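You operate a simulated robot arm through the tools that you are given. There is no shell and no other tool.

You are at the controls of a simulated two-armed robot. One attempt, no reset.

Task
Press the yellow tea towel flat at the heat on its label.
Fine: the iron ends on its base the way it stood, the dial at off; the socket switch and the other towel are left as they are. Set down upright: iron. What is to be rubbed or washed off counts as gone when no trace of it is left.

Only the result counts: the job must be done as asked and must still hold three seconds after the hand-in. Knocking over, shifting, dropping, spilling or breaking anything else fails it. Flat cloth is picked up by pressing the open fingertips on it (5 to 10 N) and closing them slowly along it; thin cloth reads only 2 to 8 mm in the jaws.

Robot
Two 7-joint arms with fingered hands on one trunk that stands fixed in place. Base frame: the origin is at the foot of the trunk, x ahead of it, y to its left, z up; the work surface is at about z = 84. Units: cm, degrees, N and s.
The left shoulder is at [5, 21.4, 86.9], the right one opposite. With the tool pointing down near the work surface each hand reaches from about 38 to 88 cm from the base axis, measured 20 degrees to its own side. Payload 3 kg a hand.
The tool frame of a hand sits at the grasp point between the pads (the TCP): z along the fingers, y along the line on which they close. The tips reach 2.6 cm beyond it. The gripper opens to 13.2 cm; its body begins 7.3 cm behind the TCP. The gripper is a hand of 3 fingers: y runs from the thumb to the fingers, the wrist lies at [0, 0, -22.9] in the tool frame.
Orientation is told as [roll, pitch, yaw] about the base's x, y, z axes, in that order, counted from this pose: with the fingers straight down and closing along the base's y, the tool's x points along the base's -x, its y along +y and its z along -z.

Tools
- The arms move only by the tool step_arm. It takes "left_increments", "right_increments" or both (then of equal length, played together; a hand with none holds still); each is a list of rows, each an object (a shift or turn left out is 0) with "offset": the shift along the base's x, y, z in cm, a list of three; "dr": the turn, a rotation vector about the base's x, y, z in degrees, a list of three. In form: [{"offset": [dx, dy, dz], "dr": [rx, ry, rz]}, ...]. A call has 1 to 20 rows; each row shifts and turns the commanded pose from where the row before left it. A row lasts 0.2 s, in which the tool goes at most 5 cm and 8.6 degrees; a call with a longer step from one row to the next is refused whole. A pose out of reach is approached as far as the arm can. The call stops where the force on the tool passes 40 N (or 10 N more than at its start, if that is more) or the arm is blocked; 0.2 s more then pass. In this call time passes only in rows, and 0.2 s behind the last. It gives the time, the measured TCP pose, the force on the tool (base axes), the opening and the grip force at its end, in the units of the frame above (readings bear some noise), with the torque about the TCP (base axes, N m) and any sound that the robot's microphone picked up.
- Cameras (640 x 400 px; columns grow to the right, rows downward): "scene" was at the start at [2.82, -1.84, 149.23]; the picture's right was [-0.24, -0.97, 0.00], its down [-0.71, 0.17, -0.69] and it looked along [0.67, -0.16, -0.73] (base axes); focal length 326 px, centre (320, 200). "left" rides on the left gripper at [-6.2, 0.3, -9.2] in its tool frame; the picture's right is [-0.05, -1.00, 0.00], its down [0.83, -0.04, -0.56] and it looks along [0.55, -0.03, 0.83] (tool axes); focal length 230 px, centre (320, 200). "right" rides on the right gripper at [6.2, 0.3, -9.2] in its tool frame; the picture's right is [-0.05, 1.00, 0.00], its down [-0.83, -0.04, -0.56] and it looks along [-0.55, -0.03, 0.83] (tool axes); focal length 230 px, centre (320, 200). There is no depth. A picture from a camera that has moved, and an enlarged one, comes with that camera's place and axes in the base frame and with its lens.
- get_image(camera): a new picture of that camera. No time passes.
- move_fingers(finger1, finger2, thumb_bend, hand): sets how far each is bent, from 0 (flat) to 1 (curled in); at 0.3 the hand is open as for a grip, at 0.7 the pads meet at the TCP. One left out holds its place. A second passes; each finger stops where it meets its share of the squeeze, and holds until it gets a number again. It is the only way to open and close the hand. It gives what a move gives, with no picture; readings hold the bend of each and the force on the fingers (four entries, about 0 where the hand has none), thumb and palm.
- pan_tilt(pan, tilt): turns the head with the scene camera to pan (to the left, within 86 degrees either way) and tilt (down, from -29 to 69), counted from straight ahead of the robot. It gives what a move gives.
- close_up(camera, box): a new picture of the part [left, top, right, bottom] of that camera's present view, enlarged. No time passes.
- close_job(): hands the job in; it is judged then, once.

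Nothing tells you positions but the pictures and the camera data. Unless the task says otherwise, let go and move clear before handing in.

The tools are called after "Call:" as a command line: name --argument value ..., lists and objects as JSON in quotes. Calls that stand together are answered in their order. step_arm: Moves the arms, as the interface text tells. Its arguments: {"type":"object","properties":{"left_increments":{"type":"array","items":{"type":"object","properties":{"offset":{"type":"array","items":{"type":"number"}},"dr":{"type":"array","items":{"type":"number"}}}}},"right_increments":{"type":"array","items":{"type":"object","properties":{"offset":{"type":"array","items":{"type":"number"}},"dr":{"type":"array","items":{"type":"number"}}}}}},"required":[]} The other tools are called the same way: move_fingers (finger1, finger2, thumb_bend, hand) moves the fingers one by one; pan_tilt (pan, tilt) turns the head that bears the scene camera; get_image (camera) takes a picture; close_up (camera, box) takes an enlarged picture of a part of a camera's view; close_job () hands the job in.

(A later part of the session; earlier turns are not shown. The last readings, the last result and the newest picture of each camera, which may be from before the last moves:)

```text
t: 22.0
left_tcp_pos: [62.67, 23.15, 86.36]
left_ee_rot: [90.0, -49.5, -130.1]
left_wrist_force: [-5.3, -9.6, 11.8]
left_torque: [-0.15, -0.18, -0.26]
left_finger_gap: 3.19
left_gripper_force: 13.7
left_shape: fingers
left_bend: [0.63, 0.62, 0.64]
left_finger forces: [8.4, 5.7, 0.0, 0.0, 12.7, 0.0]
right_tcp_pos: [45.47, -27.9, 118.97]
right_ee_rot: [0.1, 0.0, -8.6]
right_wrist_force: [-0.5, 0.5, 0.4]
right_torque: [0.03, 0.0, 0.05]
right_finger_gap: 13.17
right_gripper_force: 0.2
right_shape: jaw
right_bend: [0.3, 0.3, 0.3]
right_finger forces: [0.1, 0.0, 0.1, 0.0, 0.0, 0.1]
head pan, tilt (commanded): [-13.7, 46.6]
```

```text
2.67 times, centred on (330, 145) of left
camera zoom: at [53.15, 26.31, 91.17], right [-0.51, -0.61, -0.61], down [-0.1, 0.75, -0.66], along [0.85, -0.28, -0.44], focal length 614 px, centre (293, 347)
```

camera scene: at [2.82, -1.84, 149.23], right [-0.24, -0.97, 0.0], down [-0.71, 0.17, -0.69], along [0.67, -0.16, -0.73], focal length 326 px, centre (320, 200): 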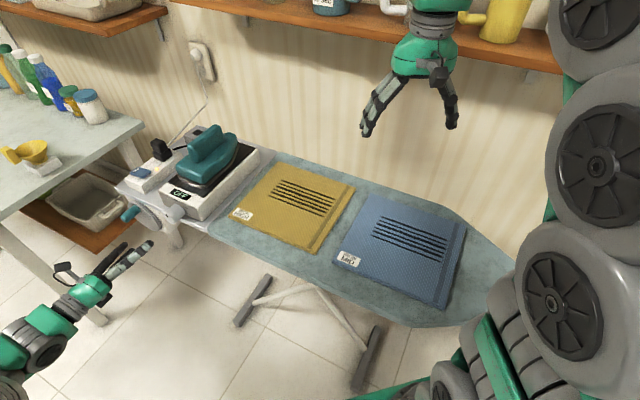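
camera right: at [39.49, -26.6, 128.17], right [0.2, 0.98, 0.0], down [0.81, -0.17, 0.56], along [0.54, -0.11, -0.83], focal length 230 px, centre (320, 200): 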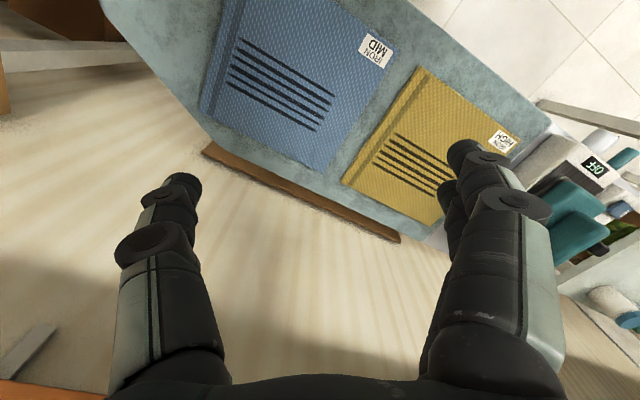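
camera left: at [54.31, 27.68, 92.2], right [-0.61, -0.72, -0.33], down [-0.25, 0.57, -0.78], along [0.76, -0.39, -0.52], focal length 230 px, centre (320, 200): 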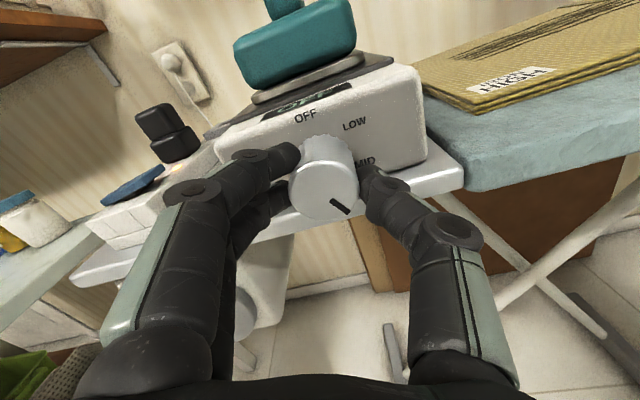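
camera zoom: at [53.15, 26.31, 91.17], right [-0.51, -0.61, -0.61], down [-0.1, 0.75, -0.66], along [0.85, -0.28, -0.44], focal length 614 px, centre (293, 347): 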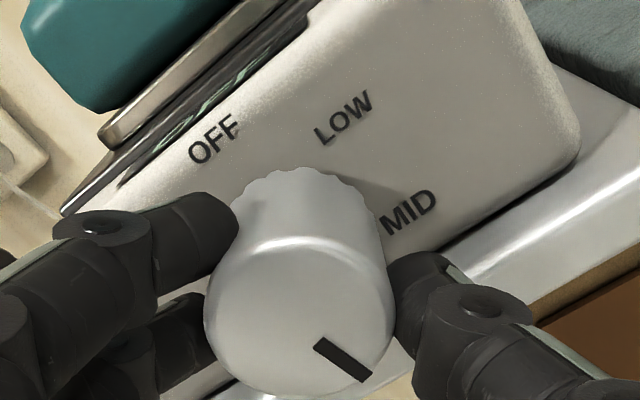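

Call:
step_arm --left_increments '[{"dr": [4.58, -3.88, 0]}, {"offset": [0, 0, 0]}]'

Call:
close_up --camera "scene" --box '[100, 150, 260, 250]'

```text
t: 22.6
left_tcp_pos: [62.69, 23.29, 86.35]
left_ee_rot: [90.0, -43.5, -130.1]
left_wrist_force: [-12.4, -12.9, 9.9]
left_torque: [-0.16, -0.17, -0.44]
left_finger_gap: 3.2
left_gripper_force: 14.0
left_shape: fingers
left_bend: [0.63, 0.62, 0.64]
left_finger forces: [8.5, 4.8, 0.0, 0.0, 15.0, 0.1]
right_tcp_pos: [45.36, -27.84, 118.93]
right_ee_rot: [0.0, -0.1, -8.7]
right_wrist_force: [0.2, 0.4, -0.6]
right_torque: [0.01, 0.0, 0.0]
right_finger_gap: 13.17
right_gripper_force: 0.1
right_shape: jaw
right_bend: [0.3, 0.3, 0.3]
right_finger forces: [0.0, 0.1, 0.1, 0.1, 0.0, 0.0]
head pan, tilt (commanded): [-13.7, 46.6]
```

```text
4.00 times, centred on (180, 200) of scene
camera zoom: at [2.79, -1.86, 149.23], right [-0.24, -0.97, 0.0], down [-0.71, 0.17, -0.69], along [0.67, -0.16, -0.73], focal length 1303 px, centre (880, 200)
```

zoom: 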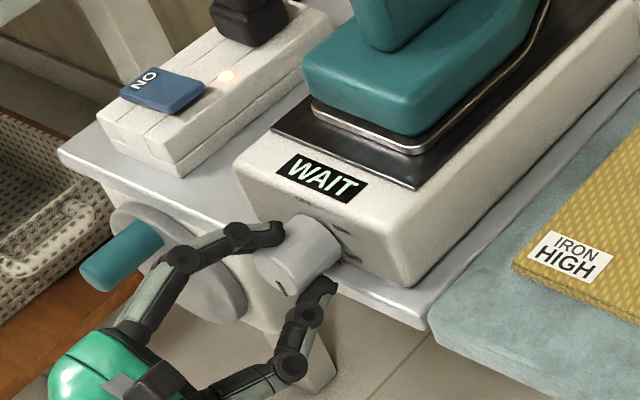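

The display shows WAIT again, now at the HIGH mark. I'll nudge a few degrees further to centre it, then release and look.

Call:
step_arm --left_increments '[{"dr": [3.05, -2.58, 0]}, {"offset": [0, 0, 0]}]'

Call:
close_up --camera "scene" --box '[100, 150, 260, 250]'

Call:
move_fingers --hand "left" --finger1 0.45 --finger2 0.45 --thumb_bend 0.45

Call:
close_up --camera "scene" --box '[100, 150, 260, 250]'

Call:
get_image --camera "left"

```text
t: 23.2
left_tcp_pos: [62.76, 23.36, 86.36]
left_ee_rot: [90.0, -39.5, -130.1]
left_wrist_force: [-9.7, -18.0, 9.3]
left_torque: [-0.18, -0.19, -0.46]
left_finger_gap: 3.23
left_gripper_force: 14.4
left_shape: fingers
left_bend: [0.63, 0.62, 0.64]
left_finger forces: [9.1, 4.6, 0.0, 0.0, 14.6, 0.0]
right_tcp_pos: [45.5, -27.95, 118.91]
right_ee_rot: [0.1, 0.0, -8.6]
right_wrist_force: [0.1, 0.6, -0.4]
right_torque: [-0.01, -0.04, -0.01]
right_finger_gap: 13.2
right_gripper_force: 0.1
right_shape: jaw
right_bend: [0.3, 0.3, 0.3]
right_finger forces: [0.1, 0.0, 0.0, 0.0, 0.0, 0.0]
head pan, tilt (commanded): [-13.7, 46.6]
```

```text
4.00 times, centred on (180, 200) of scene
camera zoom: at [2.79, -1.87, 149.23], right [-0.24, -0.97, 0.0], down [-0.71, 0.17, -0.69], along [0.67, -0.16, -0.73], focal length 1303 px, centre (880, 200)
```

zoom: 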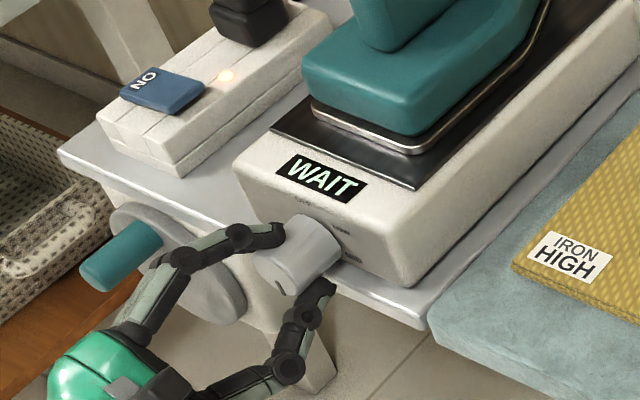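

```text
t: 24.2
left_tcp_pos: [62.66, 23.46, 86.27]
left_ee_rot: [90.0, -39.4, -130.0]
left_wrist_force: [0.4, 0.6, -0.4]
left_torque: [-0.01, 0.0, 0.02]
left_finger_gap: 8.39
left_gripper_force: 0.1
left_shape: fingers
left_bend: [0.45, 0.45, 0.45]
left_finger forces: [0.0, 0.0, 0.0, 0.0, 0.0, 0.0]
right_tcp_pos: [45.56, -27.9, 118.93]
right_ee_rot: [-0.1, 0.1, -8.7]
right_wrist_force: [-0.2, 0.0, -0.5]
right_torque: [0.04, -0.03, -0.01]
right_finger_gap: 13.17
right_gripper_force: 0.1
right_shape: jaw
right_bend: [0.3, 0.3, 0.3]
right_finger forces: [0.1, 0.0, 0.0, 0.0, 0.1, 0.0]
head pan, tilt (commanded): [-13.7, 46.6]
```

```text
4.00 times, centred on (180, 200) of scene
camera zoom: at [2.82, -1.84, 149.23], right [-0.24, -0.97, 0.0], down [-0.71, 0.17, -0.69], along [0.67, -0.16, -0.73], focal length 1303 px, centre (880, 200)
```

zoom: 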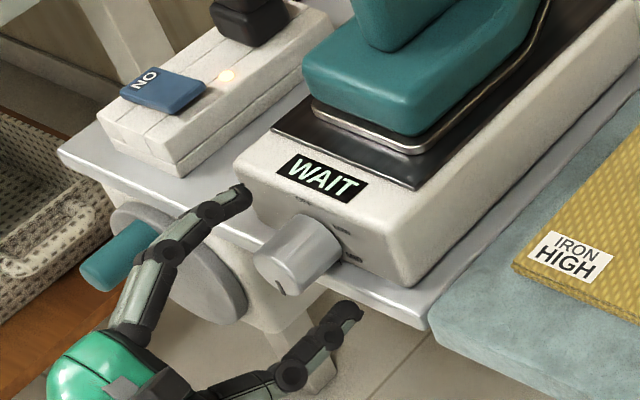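

```text
taken
camera left: at [52.68, 25.85, 90.4], right [-0.43, -0.52, -0.74], down [-0.03, 0.83, -0.56], along [0.9, -0.22, -0.38], focal length 230 px, centre (320, 200)
```

left: 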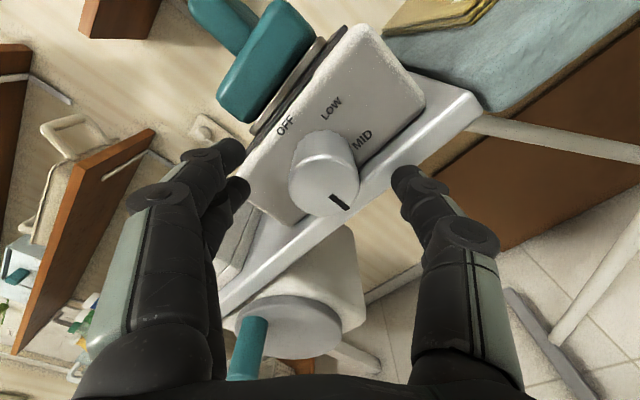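

The dial stays at HIGH and the display shows WAIT while the iron heats. I'll back the left hand straight off the knob and bring the right hand over to view the iron.

Call:
step_arm --left_increments '[{"offset": [-1.52, 1.3, 0]}, {"offset": [-2.28, 1.95, 0]}, {"offset": [-2.28, 1.95, 0]}, {"offset": [-2.28, 1.95, 0]}, {"offset": [-2.28, 1.95, 0]}, {"offset": [-2.28, 1.95, 0]}]'

Call:
step_arm --right_increments '[{"offset": [1.5, 3, 0], "dr": [0, 0, -8]}, {"offset": [1.5, 3, 0], "dr": [0, 0, -8]}, {"offset": [1.5, 3, 0], "dr": [0, 0, -8]}, {"offset": [1.5, 3, 0], "dr": [0, 0, -8]}, {"offset": [1, 3, 0]}, {"offset": [1, 3, 0]}, {"offset": [1, 3, 0]}, {"offset": [1, 3, 0]}, {"offset": [0, 0, 0]}]'

Call:
get_image --camera "right"

Call:
get_image --camera "scene"

Call:
close_up --camera "scene" --box '[100, 100, 270, 206]'

```text
t: 25.6
left_tcp_pos: [49.67, 34.51, 86.46]
left_ee_rot: [90.0, -39.6, -130.1]
left_wrist_force: [0.6, 0.6, 0.4]
left_torque: [-0.01, 0.0, 0.03]
left_finger_gap: 8.38
left_gripper_force: 0.0
left_shape: fingers
left_bend: [0.45, 0.45, 0.45]
left_finger forces: [0.0, 0.0, 0.0, 0.0, 0.0, 0.0]
right_tcp_pos: [45.49, -27.95, 118.98]
right_ee_rot: [0.0, 0.0, -8.7]
right_wrist_force: [-0.2, -0.2, 0.0]
right_torque: [-0.01, 0.0, 0.02]
right_finger_gap: 13.2
right_gripper_force: 0.0
right_shape: jaw
right_bend: [0.3, 0.3, 0.3]
right_finger forces: [0.0, 0.1, 0.1, 0.0, 0.0, 0.0]
head pan, tilt (commanded): [-13.7, 46.6]
```

```text
t: 27.6
left_tcp_pos: [49.63, 34.61, 86.4]
left_ee_rot: [90.0, -39.4, -130.0]
left_wrist_force: [0.4, -0.1, 0.4]
left_torque: [-0.03, -0.01, 0.0]
left_finger_gap: 8.4
left_gripper_force: 0.2
left_shape: fingers
left_bend: [0.45, 0.45, 0.45]
left_finger forces: [0.0, 0.0, 0.0, 0.0, 0.0, 0.1]
right_tcp_pos: [55.15, -4.19, 118.9]
right_ee_rot: [0.1, 0.0, -40.7]
right_wrist_force: [0.2, 0.1, 0.0]
right_torque: [-0.02, 0.01, 0.01]
right_finger_gap: 13.19
right_gripper_force: 0.1
right_shape: jaw
right_bend: [0.3, 0.3, 0.3]
right_finger forces: [0.0, 0.0, 0.1, 0.0, 0.0, 0.0]
head pan, tilt (commanded): [-13.7, 46.6]
```

```text
taken
camera right: at [50.8, 0.14, 128.11], right [0.69, 0.72, 0.0], down [0.6, -0.57, 0.56], along [0.4, -0.38, -0.83], focal length 230 px, centre (320, 200)
```

right: 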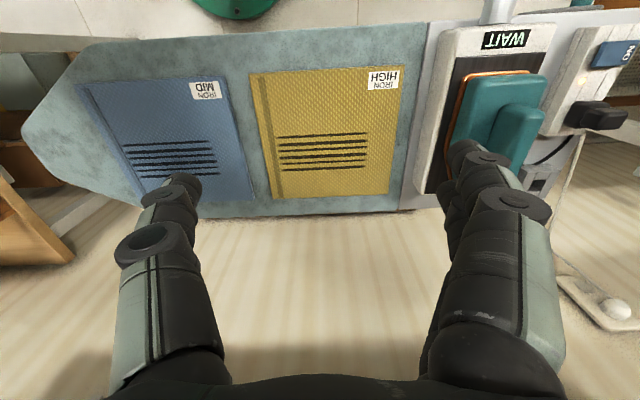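

```text
taken
camera scene: at [2.82, -1.84, 149.23], right [-0.24, -0.97, 0.0], down [-0.71, 0.17, -0.69], along [0.67, -0.16, -0.73], focal length 326 px, centre (320, 200)
```

scene: 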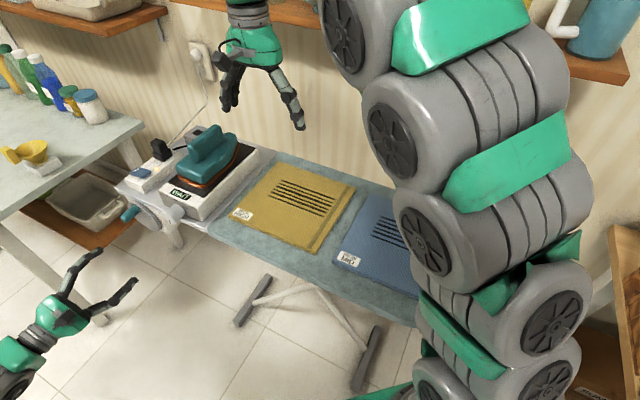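

```text
3.76 times, centred on (185, 153) of scene
camera zoom: at [2.82, -1.84, 149.23], right [-0.24, -0.97, 0.0], down [-0.71, 0.17, -0.69], along [0.67, -0.16, -0.73], focal length 1226 px, centre (828, 377)
```

zoom: 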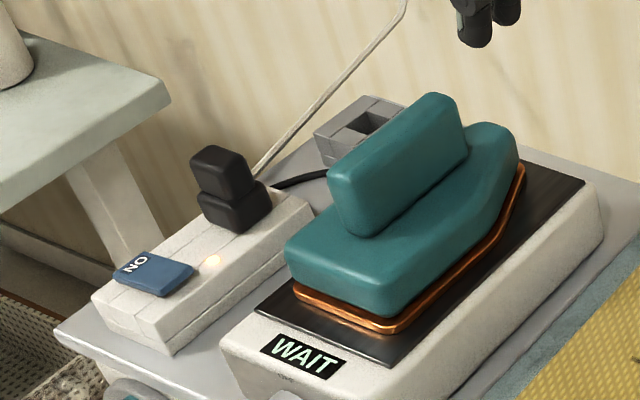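

The sole is glowing and the display says WAIT. I'll look closely at the iron from the right hand's camera to locate its handle.

Call:
close_up --camera "right" --box '[400, 10, 640, 220]'

```text
1.90 times, centred on (520, 115) of right
camera zoom: at [50.8, 0.14, 128.11], right [0.69, 0.72, 0.0], down [0.6, -0.57, 0.56], along [0.4, -0.38, -0.83], focal length 438 px, centre (-61, 362)
```

zoom: 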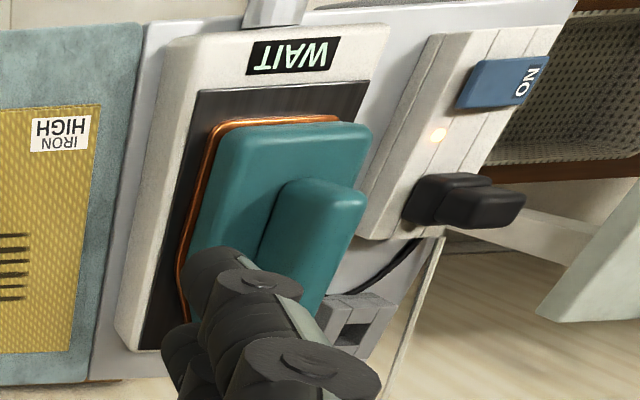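

The handle's near top end triangulates to about (72, 13, 100), which suits the left arm's reach better. I'll park the right hand again, and raise and level the left hand to see the iron from behind.

Call:
step_arm --left_increments '[{"offset": [-0.3, 0, 3.1], "dr": [-6.42, 5.43, 0]}, {"offset": [-0.3, 0, 3.1], "dr": [-6.42, 5.43, 0]}, {"offset": [-0.3, 0, 3.1], "dr": [-6.42, 5.43, 0]}, {"offset": [-0.3, 0, 3.1], "dr": [-6.42, 5.43, 0]}, {"offset": [-0.3, 0, 3.1], "dr": [-6.42, 5.43, 0]}, {"offset": [-0.3, 0, 3.1], "dr": [-6.42, 5.43, 0]}, {"offset": [0, 0, 0]}, {"offset": [0, 0, 0]}]' --right_increments '[{"offset": [-1, -4, 0]}, {"offset": [-1, -4, 0]}, {"offset": [-2, -4, 0]}, {"offset": [-2, -4, 0]}, {"offset": [-2, -4, 0]}, {"offset": [-2, -4, 0]}, {"offset": [-2, -4, 0]}, {"offset": [0, 0, 0]}]'

Call:
get_image --camera "left"

Call:
close_up --camera "left" --box '[220, 70, 420, 195]'

Call:
close_up --camera "scene" --box '[150, 110, 270, 185]'

```text
t: 29.4
left_tcp_pos: [47.86, 34.15, 104.95]
left_ee_rot: [-6.5, -89.9, -33.5]
left_wrist_force: [-0.2, 0.2, 0.4]
left_torque: [-0.01, 0.03, -0.01]
left_finger_gap: 8.42
left_gripper_force: 0.1
left_shape: fingers
left_bend: [0.45, 0.45, 0.45]
left_finger forces: [0.1, 0.1, 0.1, 0.0, 0.0, 0.1]
right_tcp_pos: [43.57, -32.16, 118.82]
right_ee_rot: [0.1, 0.0, -40.7]
right_wrist_force: [-0.9, 0.5, -0.5]
right_torque: [-0.06, -0.03, 0.02]
right_finger_gap: 13.21
right_gripper_force: 0.0
right_shape: jaw
right_bend: [0.3, 0.3, 0.3]
right_finger forces: [0.0, 0.0, 0.0, 0.0, 0.0, 0.1]
head pan, tilt (commanded): [-13.7, 46.6]
```

```text
taken
camera left: at [40.92, 40.36, 111.11], right [-0.64, -0.76, 0.05], down [-0.45, 0.33, -0.83], along [0.62, -0.56, -0.56], focal length 230 px, centre (320, 200)
```

left: 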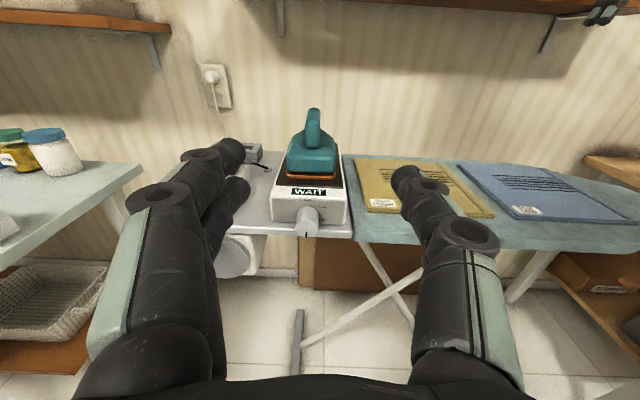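

```text
3.20 times, centred on (320, 132) of left
camera zoom: at [40.92, 40.36, 111.11], right [-0.64, -0.76, 0.05], down [-0.45, 0.33, -0.83], along [0.62, -0.56, -0.56], focal length 736 px, centre (320, 416)
```

zoom: 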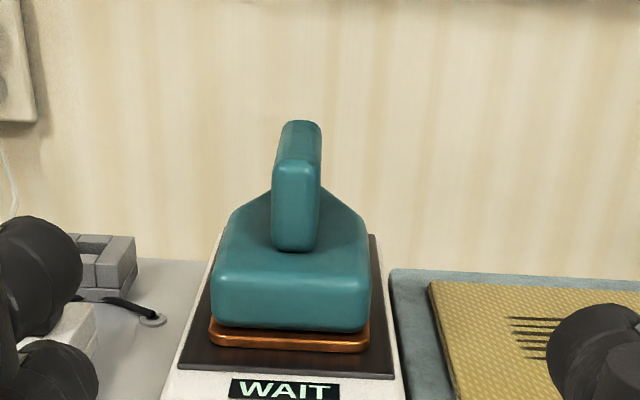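

```text
5.33 times, centred on (210, 148) of scene
camera zoom: at [2.82, -1.84, 149.23], right [-0.24, -0.97, 0.0], down [-0.71, 0.17, -0.69], along [0.67, -0.16, -0.73], focal length 1737 px, centre (907, 480)
```

zoom: 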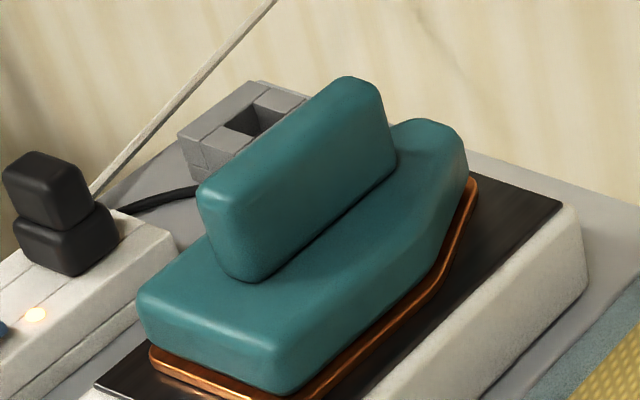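

The iron is now well located: the handle is centred near (77, 10.6), top z about 100, 3 cm wide and 10 cm long along (0.757, -0.654), with the sole at z about 90. I'll rotate the left hand to point down with an 18° tilt so it can reach, while the iron keeps heating.

Call:
step_arm --left_increments '[{"offset": [0.5, -0.5, 0.5], "dr": [5.23, 6.06, 0]}, {"offset": [0.5, -0.5, 0.5], "dr": [5.23, 6.06, 0]}, {"offset": [0.5, -0.5, 0.5], "dr": [5.23, 6.06, 0]}, {"offset": [0.5, -0.5, 0], "dr": [5.23, 6.06, 0]}, {"offset": [0.5, -0.5, 0], "dr": [5.23, 6.06, 0]}, {"offset": [0.5, -0.5, 0], "dr": [5.23, 6.06, 0]}, {"offset": [0.5, -0.5, 0], "dr": [5.23, 6.06, 0]}, {"offset": [0.5, -0.5, 0], "dr": [5.23, 6.06, 0]}, {"offset": [0.5, -0.5, 0], "dr": [5.23, 6.06, 0]}, {"offset": [0, 0, 0]}]'

Call:
get_image --camera "scene"

Call:
get_image --camera "left"

```text
t: 31.6
left_tcp_pos: [52.62, 29.84, 106.52]
left_ee_rot: [0.7, -17.8, -40.8]
left_wrist_force: [-0.6, -0.2, 0.3]
left_torque: [-0.03, 0.02, -0.01]
left_finger_gap: 8.41
left_gripper_force: 0.1
left_shape: fingers
left_bend: [0.45, 0.45, 0.45]
left_finger forces: [0.0, 0.0, 0.0, 0.0, 0.0, 0.1]
right_tcp_pos: [43.62, -32.05, 118.86]
right_ee_rot: [0.0, 0.0, -40.7]
right_wrist_force: [-0.5, -0.9, -0.9]
right_torque: [0.0, 0.0, 0.01]
right_finger_gap: 13.2
right_gripper_force: 0.1
right_shape: jaw
right_bend: [0.3, 0.3, 0.3]
right_finger forces: [0.1, 0.0, 0.0, 0.1, 0.0, 0.0]
head pan, tilt (commanded): [-13.7, 46.6]
```

```text
taken
camera scene: at [2.82, -1.84, 149.23], right [-0.24, -0.97, 0.0], down [-0.71, 0.17, -0.69], along [0.67, -0.16, -0.73], focal length 326 px, centre (320, 200)
```

scene: 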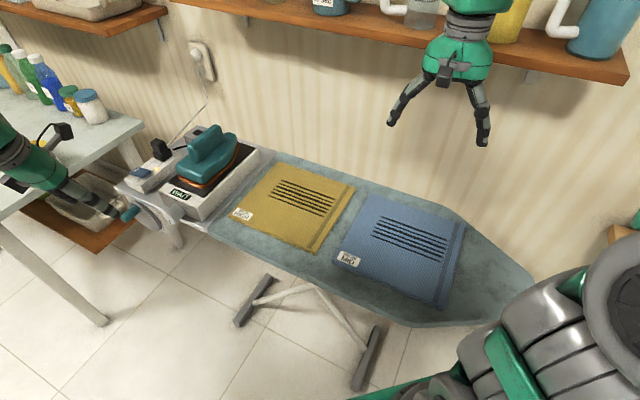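

```text
taken
camera left: at [54.95, 28.06, 117.12], right [-0.61, -0.79, 0.0], down [-0.76, 0.59, 0.28], along [-0.22, 0.17, -0.96], focal length 230 px, centre (320, 200)
```

left: 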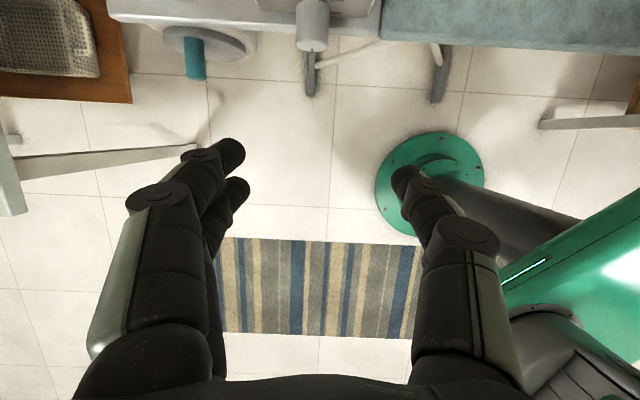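

The orientation is right (yaw -40.8, tilt 18°). I'll move over the handle at a safe height.

Call:
step_arm --left_increments '[{"offset": [3.43, -2.69, -0.07]}, {"offset": [3.43, -2.69, -0.07]}, {"offset": [3.43, -2.69, -0.07]}, {"offset": [3.43, -2.69, -0.07]}, {"offset": [3.43, -2.69, -0.07]}, {"offset": [3.43, -2.69, -0.07]}, {"offset": [3.43, -2.69, -0.07]}, {"offset": [0, 0, 0]}]'

Call:
get_image --camera "left"

Call:
close_up --camera "scene" --box '[110, 80, 290, 200]'

Call:
get_image --camera "right"

```text
t: 33.4
left_tcp_pos: [76.67, 10.87, 106.11]
left_ee_rot: [0.7, -17.9, -40.8]
left_wrist_force: [1.3, 0.7, 1.2]
left_torque: [-0.02, 0.0, 0.0]
left_finger_gap: 8.4
left_gripper_force: 0.0
left_shape: fingers
left_bend: [0.45, 0.45, 0.45]
left_finger forces: [0.0, 0.1, 0.1, 0.0, 0.0, 0.0]
right_tcp_pos: [43.6, -31.96, 118.94]
right_ee_rot: [0.0, 0.1, -40.7]
right_wrist_force: [-0.1, -0.6, -0.3]
right_torque: [0.0, 0.01, 0.0]
right_finger_gap: 13.18
right_gripper_force: 0.1
right_shape: jaw
right_bend: [0.3, 0.3, 0.3]
right_finger forces: [0.0, 0.0, 0.0, 0.0, 0.1, 0.0]
head pan, tilt (commanded): [-13.7, 46.6]
```

```text
taken
camera left: at [79.18, 9.13, 116.72], right [-0.61, -0.79, 0.0], down [-0.76, 0.59, 0.27], along [-0.22, 0.16, -0.96], focal length 230 px, centre (320, 200)
```

left: 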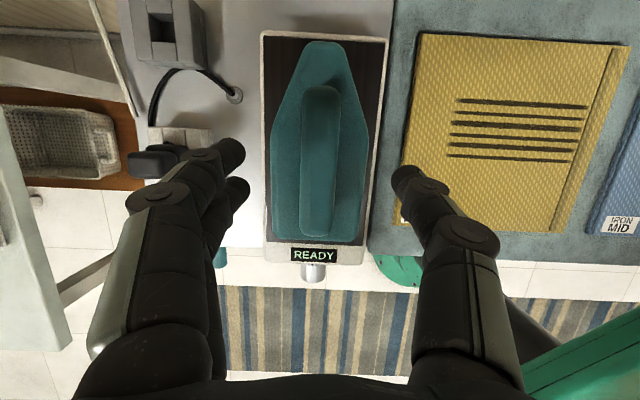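

```text
3.33 times, centred on (200, 140) of scene
camera zoom: at [2.82, -1.84, 149.23], right [-0.24, -0.97, 0.0], down [-0.71, 0.17, -0.69], along [0.67, -0.16, -0.73], focal length 1086 px, centre (720, 400)
```

zoom: 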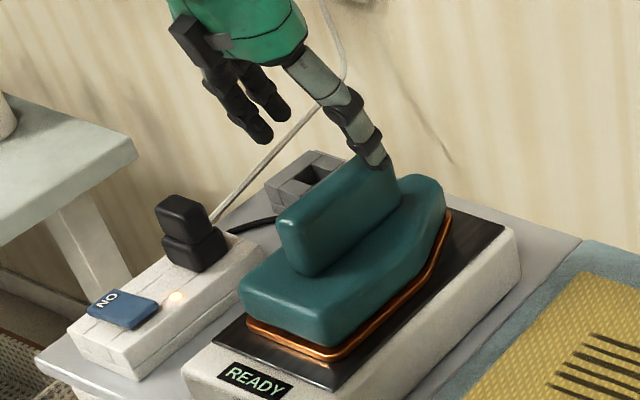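

```text
taken
camera right: at [39.22, -27.79, 128.15], right [0.69, 0.72, 0.0], down [0.6, -0.57, 0.56], along [0.4, -0.38, -0.83], focal length 230 px, centre (320, 200)
```

right: 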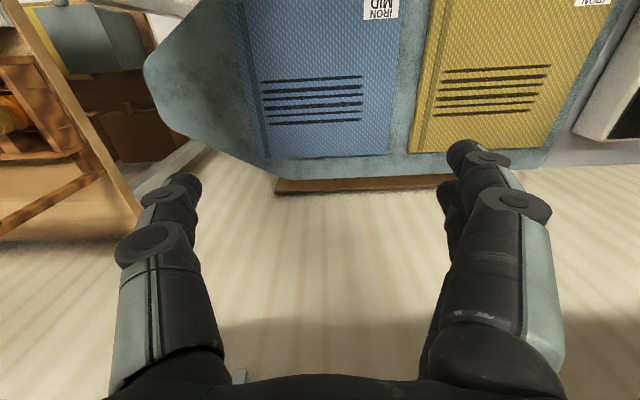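

READY is shown, and the hand is centred over the handle. I'll lower the fingers around it.

Call:
step_arm --left_increments '[{"offset": [0, 0, -1.6]}, {"offset": [0, 0, -1.6]}, {"offset": [0, 0, -1.6]}, {"offset": [0, 0, -1.0]}, {"offset": [0, 0, -0.8]}, {"offset": [0, 0, -0.6]}, {"offset": [0, 0, 0]}]'

Call:
get_image --camera "left"

Call:
close_up --camera "scene" --box '[150, 90, 270, 180]'

```text
t: 35.0
left_tcp_pos: [76.58, 11.09, 98.92]
left_ee_rot: [0.8, -17.8, -40.8]
left_wrist_force: [-0.6, 0.0, -1.0]
left_torque: [-0.03, -0.02, 0.0]
left_finger_gap: 8.42
left_gripper_force: 0.0
left_shape: fingers
left_bend: [0.45, 0.45, 0.45]
left_finger forces: [0.0, 0.1, 0.0, 0.0, 0.1, 0.0]
right_tcp_pos: [43.71, -31.97, 118.84]
right_ee_rot: [0.1, 0.0, -40.6]
right_wrist_force: [-0.5, -0.5, -1.1]
right_torque: [-0.01, 0.02, 0.01]
right_finger_gap: 13.18
right_gripper_force: 0.1
right_shape: jaw
right_bend: [0.3, 0.3, 0.3]
right_finger forces: [0.1, 0.0, 0.0, 0.0, 0.0, 0.0]
head pan, tilt (commanded): [-13.7, 46.6]
```

```text
taken
camera left: at [78.93, 9.29, 109.46], right [-0.61, -0.79, 0.0], down [-0.76, 0.59, 0.27], along [-0.22, 0.17, -0.96], focal length 230 px, centre (320, 200)
```

left: 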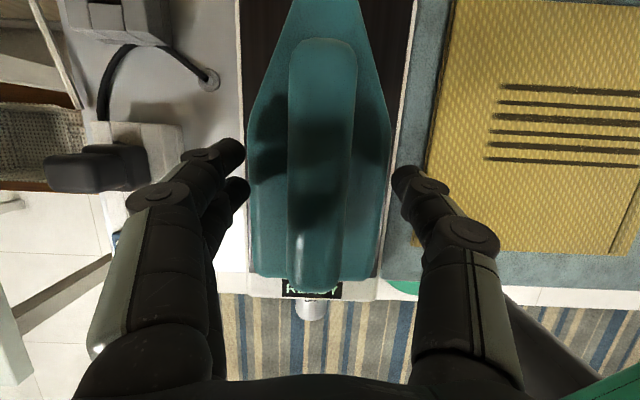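

```text
4.44 times, centred on (210, 135) of scene
camera zoom: at [2.82, -1.84, 149.23], right [-0.24, -0.97, 0.0], down [-0.71, 0.17, -0.69], along [0.67, -0.16, -0.73], focal length 1448 px, centre (809, 489)
```

zoom: 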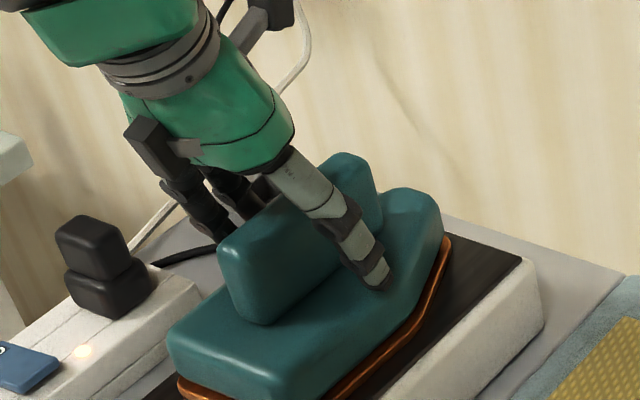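

Call:
step_arm --left_increments '[{"offset": [0, 0, -0.3]}, {"offset": [0, 0, 0]}]'

Call:
move_fingers --hand "left" --finger1 0.58 --finger2 0.58 --thumb_bend 0.58

Call:
get_image --camera "left"

```text
t: 35.6
left_tcp_pos: [76.51, 11.07, 98.55]
left_ee_rot: [0.7, -17.8, -40.8]
left_wrist_force: [0.2, 0.1, -0.2]
left_torque: [0.01, 0.0, 0.0]
left_finger_gap: 8.43
left_gripper_force: 0.1
left_shape: fingers
left_bend: [0.45, 0.45, 0.45]
left_finger forces: [0.0, 0.0, 0.1, 0.1, 0.0, 0.0]
right_tcp_pos: [43.69, -32.14, 119.03]
right_ee_rot: [0.0, 0.0, -40.8]
right_wrist_force: [0.4, -0.4, 0.1]
right_torque: [0.02, -0.01, 0.02]
right_finger_gap: 13.19
right_gripper_force: 0.0
right_shape: jaw
right_bend: [0.3, 0.3, 0.3]
right_finger forces: [0.1, 0.0, 0.1, 0.0, 0.0, 0.0]
head pan, tilt (commanded): [-13.7, 46.6]
```

```text
t: 36.6
left_tcp_pos: [76.55, 11.12, 98.59]
left_ee_rot: [0.7, -17.8, -40.8]
left_wrist_force: [0.1, -0.2, 0.1]
left_torque: [0.01, 0.0, -0.03]
left_finger_gap: 4.53
left_gripper_force: 0.1
left_shape: fingers
left_bend: [0.57, 0.57, 0.57]
left_finger forces: [0.0, 0.1, 0.0, 0.1, 0.1, 0.0]
right_tcp_pos: [43.69, -31.95, 118.87]
right_ee_rot: [0.0, 0.0, -40.8]
right_wrist_force: [0.1, -0.6, -0.5]
right_torque: [0.02, 0.01, 0.03]
right_finger_gap: 13.19
right_gripper_force: 0.1
right_shape: jaw
right_bend: [0.3, 0.3, 0.3]
right_finger forces: [0.0, 0.1, 0.0, 0.1, 0.1, 0.0]
head pan, tilt (commanded): [-13.7, 46.6]
```

```text
taken
camera left: at [78.9, 9.31, 109.16], right [-0.61, -0.79, 0.0], down [-0.76, 0.59, 0.27], along [-0.22, 0.16, -0.96], focal length 230 px, centre (320, 200)
```

left: 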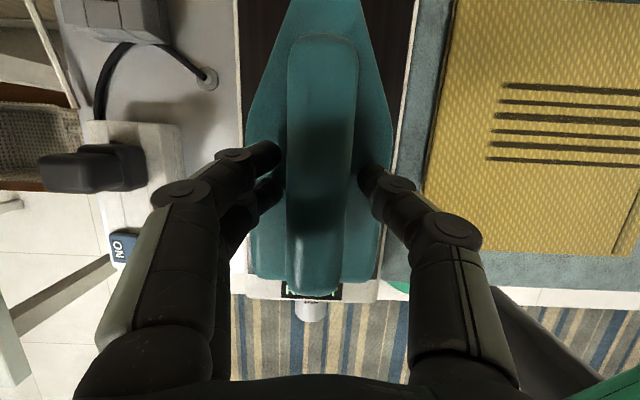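

Call:
move_fingers --hand "left" --finger1 0.8 --finger2 0.8 --thumb_bend 0.8

Call:
get_image --camera "left"

Call:
close_up --camera "scene" --box '[150, 90, 270, 180]'

```text
t: 37.6
left_tcp_pos: [76.48, 11.2, 98.53]
left_ee_rot: [0.7, -17.8, -40.7]
left_wrist_force: [-1.1, 0.2, -0.9]
left_torque: [0.07, 0.01, -0.01]
left_finger_gap: 2.57
left_gripper_force: 19.7
left_shape: fingers
left_bend: [0.63, 0.63, 0.66]
left_finger forces: [9.8, 9.7, 0.0, 0.1, 20.0, 0.1]
right_tcp_pos: [43.55, -32.12, 118.89]
right_ee_rot: [0.0, 0.0, -40.7]
right_wrist_force: [-0.4, -0.6, 0.0]
right_torque: [0.01, -0.02, 0.05]
right_finger_gap: 13.18
right_gripper_force: 0.0
right_shape: jaw
right_bend: [0.3, 0.3, 0.3]
right_finger forces: [0.0, 0.0, 0.1, 0.0, 0.0, 0.0]
head pan, tilt (commanded): [-13.7, 46.6]
```

```text
taken
camera left: at [78.9, 9.32, 109.13], right [-0.61, -0.79, 0.0], down [-0.76, 0.59, 0.27], along [-0.22, 0.17, -0.96], focal length 230 px, centre (320, 200)
```

left: 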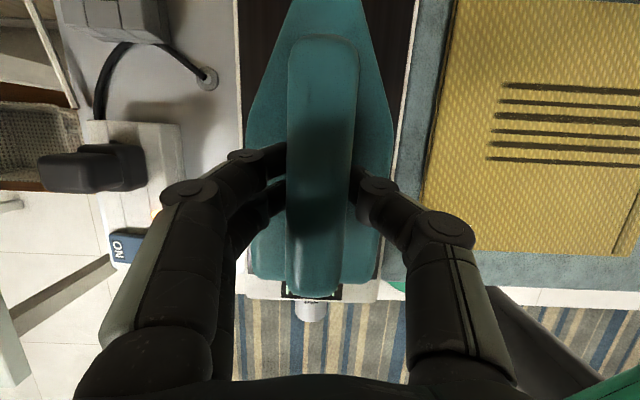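

```text
4.44 times, centred on (210, 135) of scene
camera zoom: at [2.83, -1.84, 149.23], right [-0.24, -0.97, 0.0], down [-0.71, 0.17, -0.69], along [0.67, -0.16, -0.73], focal length 1448 px, centre (809, 489)
```

zoom: 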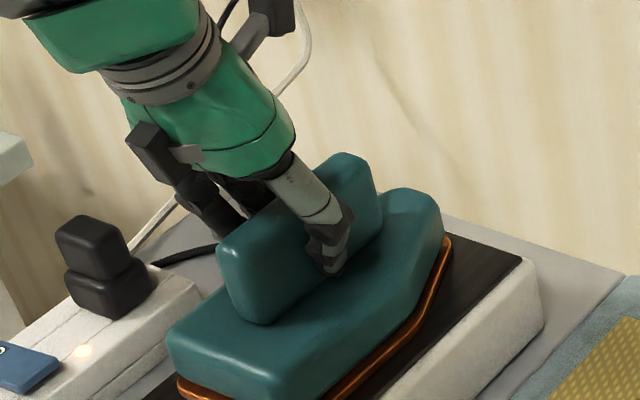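

The handle is gripped at 20 N. I'll lift gently by 1.5 cm and check the weight and any slip.

Call:
step_arm --left_increments '[{"offset": [0, 0, 0.3]}, {"offset": [0, 0, 0.5]}, {"offset": [0, 0, 0.7]}, {"offset": [0, 0, 0]}]'

Call:
get_image --camera "left"

Call:
close_up --camera "scene" --box '[150, 90, 270, 180]'

```text
t: 38.6
left_tcp_pos: [76.35, 10.97, 100.0]
left_ee_rot: [0.7, -17.8, -40.9]
left_wrist_force: [0.4, 0.1, -8.4]
left_torque: [0.04, 0.07, -0.04]
left_finger_gap: 2.58
left_gripper_force: 19.2
left_shape: fingers
left_bend: [0.62, 0.63, 0.66]
left_finger forces: [9.9, 9.9, 0.0, 0.1, 19.4, 0.0]
right_tcp_pos: [43.6, -32.02, 118.95]
right_ee_rot: [0.0, -0.1, -40.7]
right_wrist_force: [0.2, 0.1, -0.8]
right_torque: [-0.02, 0.03, 0.0]
right_finger_gap: 13.18
right_gripper_force: 0.1
right_shape: jaw
right_bend: [0.3, 0.3, 0.3]
right_finger forces: [0.1, 0.0, 0.0, 0.0, 0.0, 0.1]
head pan, tilt (commanded): [-13.7, 46.6]
```

```text
taken
camera left: at [78.72, 9.2, 110.66], right [-0.61, -0.79, 0.0], down [-0.76, 0.59, 0.27], along [-0.22, 0.16, -0.96], focal length 230 px, centre (320, 200)
```

left: 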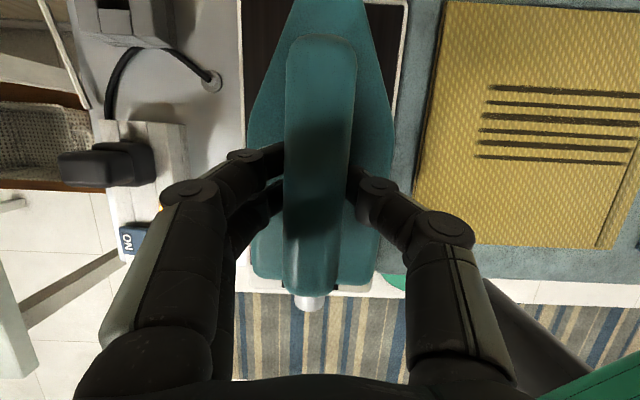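

```text
4.44 times, centred on (210, 135) of scene
camera zoom: at [2.83, -1.84, 149.23], right [-0.24, -0.97, 0.0], down [-0.71, 0.17, -0.69], along [0.67, -0.16, -0.73], focal length 1448 px, centre (809, 489)
```

zoom: 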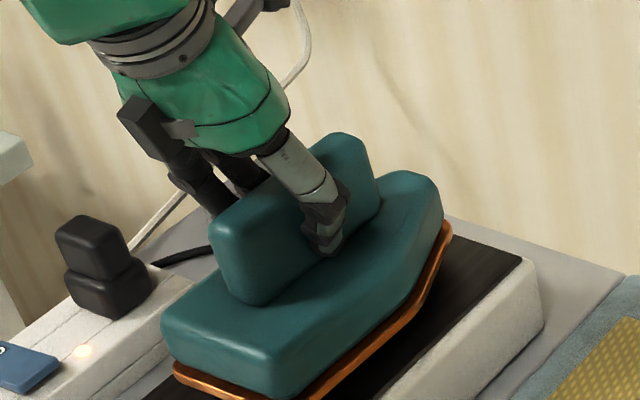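

It lifted cleanly, about 0.85 kg with no slip. I'll carry it over to the left end of the yellow towel's creases and lower it most of the way.

Call:
step_arm --left_increments '[{"offset": [0, 0, 1.5]}, {"offset": [-1.54, -2.29, 0]}, {"offset": [-1.54, -2.29, 0]}, {"offset": [-1.54, -2.29, 0]}, {"offset": [-1.54, -2.29, 0]}, {"offset": [-1.54, -2.29, 0]}, {"offset": [-1.54, -2.29, 0]}, {"offset": [0, 0, -2]}, {"offset": [0, 0, -2]}, {"offset": [0, 0, -1.5]}, {"offset": [0, 0, 0]}]'

Call:
get_image --camera "left"

Call:
get_image --camera "scene"

Call:
get_image --camera "right"

```text
t: 41.0
left_tcp_pos: [67.4, -2.67, 96.04]
left_ee_rot: [0.8, -17.8, -40.8]
left_wrist_force: [0.5, -0.4, -9.1]
left_torque: [0.02, 0.05, -0.03]
left_finger_gap: 2.56
left_gripper_force: 19.1
left_shape: fingers
left_bend: [0.62, 0.62, 0.67]
left_finger forces: [9.7, 9.7, 0.1, 0.0, 19.1, 0.0]
right_tcp_pos: [43.6, -32.01, 118.91]
right_ee_rot: [0.0, 0.0, -40.7]
right_wrist_force: [-0.3, -0.6, 0.4]
right_torque: [0.01, 0.02, 0.03]
right_finger_gap: 13.17
right_gripper_force: 0.1
right_shape: jaw
right_bend: [0.3, 0.3, 0.3]
right_finger forces: [0.1, 0.1, 0.0, 0.0, 0.0, 0.0]
head pan, tilt (commanded): [-13.7, 46.6]
```

```text
taken
camera left: at [69.72, -4.46, 106.59], right [-0.61, -0.79, 0.0], down [-0.76, 0.59, 0.27], along [-0.22, 0.16, -0.96], focal length 230 px, centre (320, 200)
```

left: 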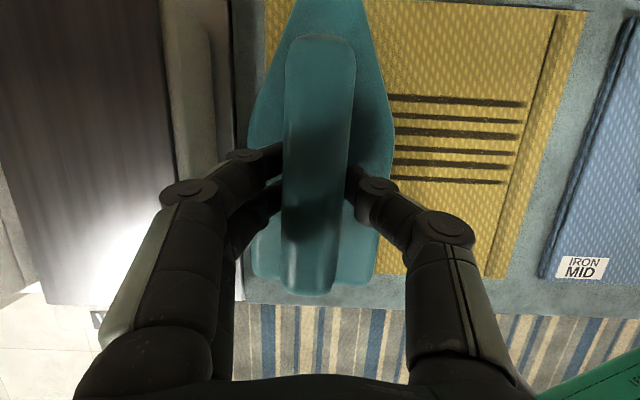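

```text
taken
camera scene: at [2.83, -1.84, 149.23], right [-0.24, -0.97, 0.0], down [-0.71, 0.17, -0.69], along [0.67, -0.16, -0.73], focal length 326 px, centre (320, 200)
```

scene: 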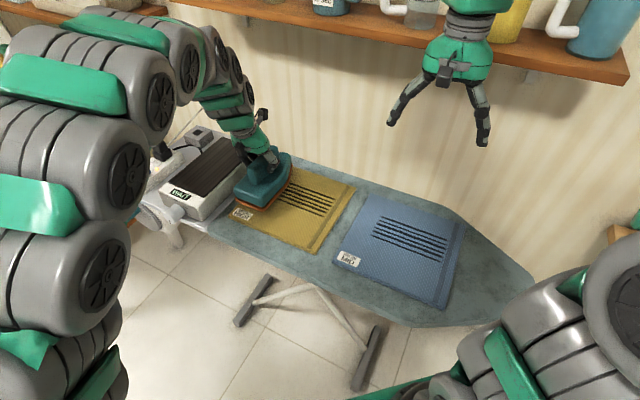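

```text
taken
camera right: at [39.22, -27.79, 128.15], right [0.69, 0.72, 0.0], down [0.6, -0.57, 0.56], along [0.4, -0.38, -0.83], focal length 230 px, centre (320, 200)
```

right: 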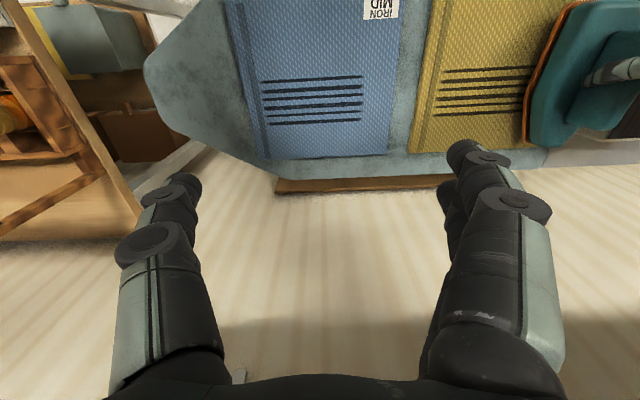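

The iron hovers over the left part of the towel, with its sole about 3 cm above it. I'll check the display and then lower gently to contact.

Call:
close_up --camera "scene" --box '[150, 130, 310, 230]'

Call:
step_arm --left_increments '[{"offset": [0, 0, -1.0]}, {"offset": [0, 0, -0.7]}, {"offset": [0, 0, -0.3]}, {"offset": [0, 0, 0]}]'

Call:
close_up --camera "scene" --box '[150, 130, 310, 230]'

```text
4.00 times, centred on (230, 180) of scene
camera zoom: at [2.83, -1.84, 149.23], right [-0.24, -0.97, 0.0], down [-0.71, 0.17, -0.69], along [0.67, -0.16, -0.73], focal length 1303 px, centre (680, 280)
```

zoom: 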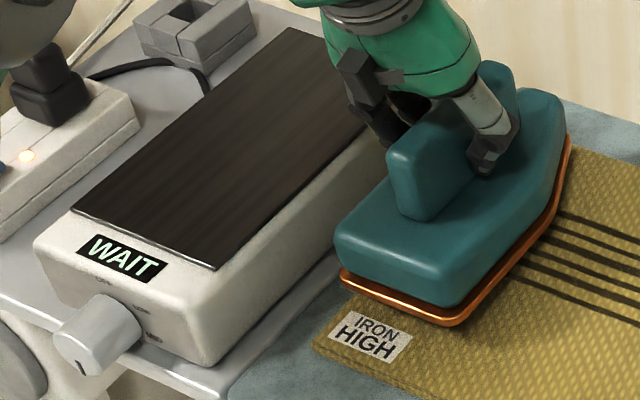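

```text
t: 42.0
left_tcp_pos: [67.31, -2.69, 93.97]
left_ee_rot: [0.8, -17.8, -40.8]
left_wrist_force: [0.4, 0.9, -9.1]
left_torque: [0.02, 0.03, 0.02]
left_finger_gap: 2.57
left_gripper_force: 19.6
left_shape: fingers
left_bend: [0.62, 0.62, 0.67]
left_finger forces: [9.8, 9.8, 0.0, 0.0, 19.1, 0.0]
right_tcp_pos: [43.68, -31.99, 119.02]
right_ee_rot: [0.1, 0.0, -40.7]
right_wrist_force: [0.3, 0.6, -0.1]
right_torque: [-0.01, -0.02, 0.02]
right_finger_gap: 13.16
right_gripper_force: 0.1
right_shape: jaw
right_bend: [0.3, 0.3, 0.3]
right_finger forces: [0.0, 0.1, 0.0, 0.0, 0.1, 0.0]
head pan, tilt (commanded): [-13.7, 46.6]
```

```text
4.00 times, centred on (230, 180) of scene
camera zoom: at [2.83, -1.84, 149.23], right [-0.24, -0.97, 0.0], down [-0.71, 0.17, -0.69], along [0.67, -0.16, -0.73], focal length 1303 px, centre (680, 280)
```

zoom: 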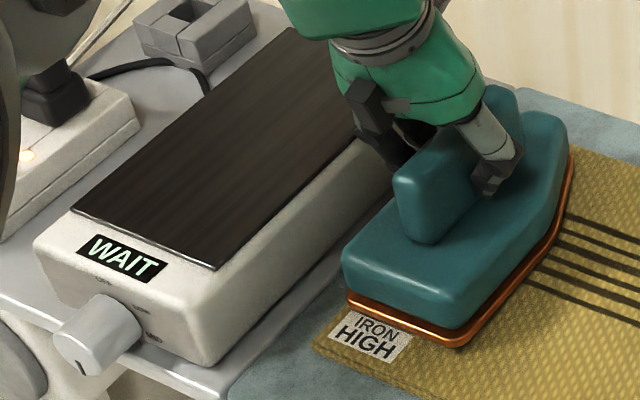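

No contact yet, with the sole near z 85.7. I'll lower in small steps until it bears on the towel.

Call:
step_arm --left_increments '[{"offset": [0, 0, -0.3]}, {"offset": [0, 0, -0.3]}, {"offset": [0, 0, 0]}]'

Call:
close_up --camera "scene" --box '[190, 130, 350, 230]'

```text
t: 42.8
left_tcp_pos: [67.19, -2.74, 93.53]
left_ee_rot: [0.8, -17.9, -40.8]
left_wrist_force: [-2.2, -1.5, 12.6]
left_torque: [0.02, -0.11, -0.03]
left_finger_gap: 2.54
left_gripper_force: 22.3
left_shape: fingers
left_bend: [0.64, 0.64, 0.67]
left_finger forces: [10.3, 10.8, 0.0, 0.1, 24.0, 0.0]
right_tcp_pos: [43.51, -32.05, 118.83]
right_ee_rot: [0.0, 0.0, -40.8]
right_wrist_force: [-0.1, -0.4, -0.4]
right_torque: [0.01, -0.01, -0.01]
right_finger_gap: 13.21
right_gripper_force: 0.1
right_shape: jaw
right_bend: [0.3, 0.3, 0.3]
right_finger forces: [0.0, 0.0, 0.0, 0.0, 0.0, 0.0]
head pan, tilt (commanded): [-13.7, 46.6]
```

```text
4.00 times, centred on (270, 180) of scene
camera zoom: at [2.8, -1.84, 149.23], right [-0.24, -0.97, 0.0], down [-0.71, 0.17, -0.69], along [0.67, -0.16, -0.73], focal length 1303 px, centre (520, 280)
```

zoom: 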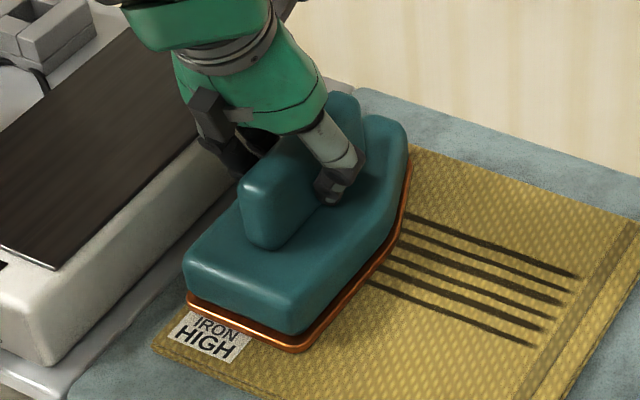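

Contact made, bearing on the towel at about 20 N in all. I'll ease off slightly and sweep 4 cm along the creases to see the effect.

Call:
step_arm --left_increments '[{"offset": [-0.327, -0.379, 0.1]}, {"offset": [-0.654, -0.757, 0]}, {"offset": [-0.654, -0.757, 0]}, {"offset": [-0.654, -0.757, 0]}, {"offset": [-0.654, -0.757, 0]}]'

Call:
close_up --camera "scene" --box '[190, 130, 370, 242]'

Call:
get_image --camera "left"

```text
t: 44.0
left_tcp_pos: [64.25, -6.13, 93.65]
left_ee_rot: [0.8, -18.0, -40.9]
left_wrist_force: [1.1, -0.4, -7.0]
left_torque: [0.11, -0.04, 0.01]
left_finger_gap: 2.6
left_gripper_force: 18.7
left_shape: fingers
left_bend: [0.64, 0.64, 0.67]
left_finger forces: [9.4, 9.5, 0.0, 0.0, 18.9, 0.0]
right_tcp_pos: [43.67, -32.06, 118.85]
right_ee_rot: [0.0, 0.0, -40.7]
right_wrist_force: [0.0, -0.4, -1.4]
right_torque: [0.01, 0.01, 0.02]
right_finger_gap: 13.18
right_gripper_force: 0.1
right_shape: jaw
right_bend: [0.3, 0.3, 0.3]
right_finger forces: [0.0, 0.0, 0.0, 0.0, 0.0, 0.0]
head pan, tilt (commanded): [-13.7, 46.6]
```

```text
3.56 times, centred on (280, 186) of scene
camera zoom: at [2.82, -1.84, 149.23], right [-0.24, -0.97, 0.0], down [-0.71, 0.17, -0.69], along [0.67, -0.16, -0.73], focal length 1158 px, centre (462, 250)
```

zoom: 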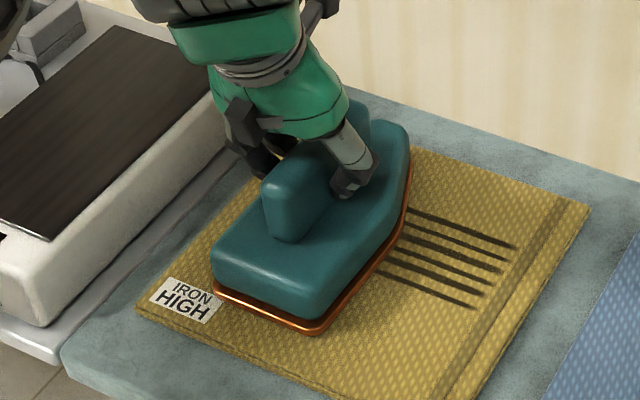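

```text
taken
camera left: at [66.67, -7.87, 104.19], right [-0.61, -0.79, 0.0], down [-0.76, 0.59, 0.27], along [-0.22, 0.17, -0.96], focal length 230 px, centre (320, 200)
```

left: 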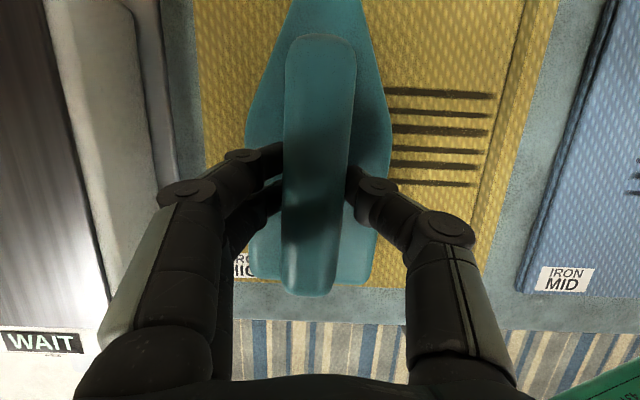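

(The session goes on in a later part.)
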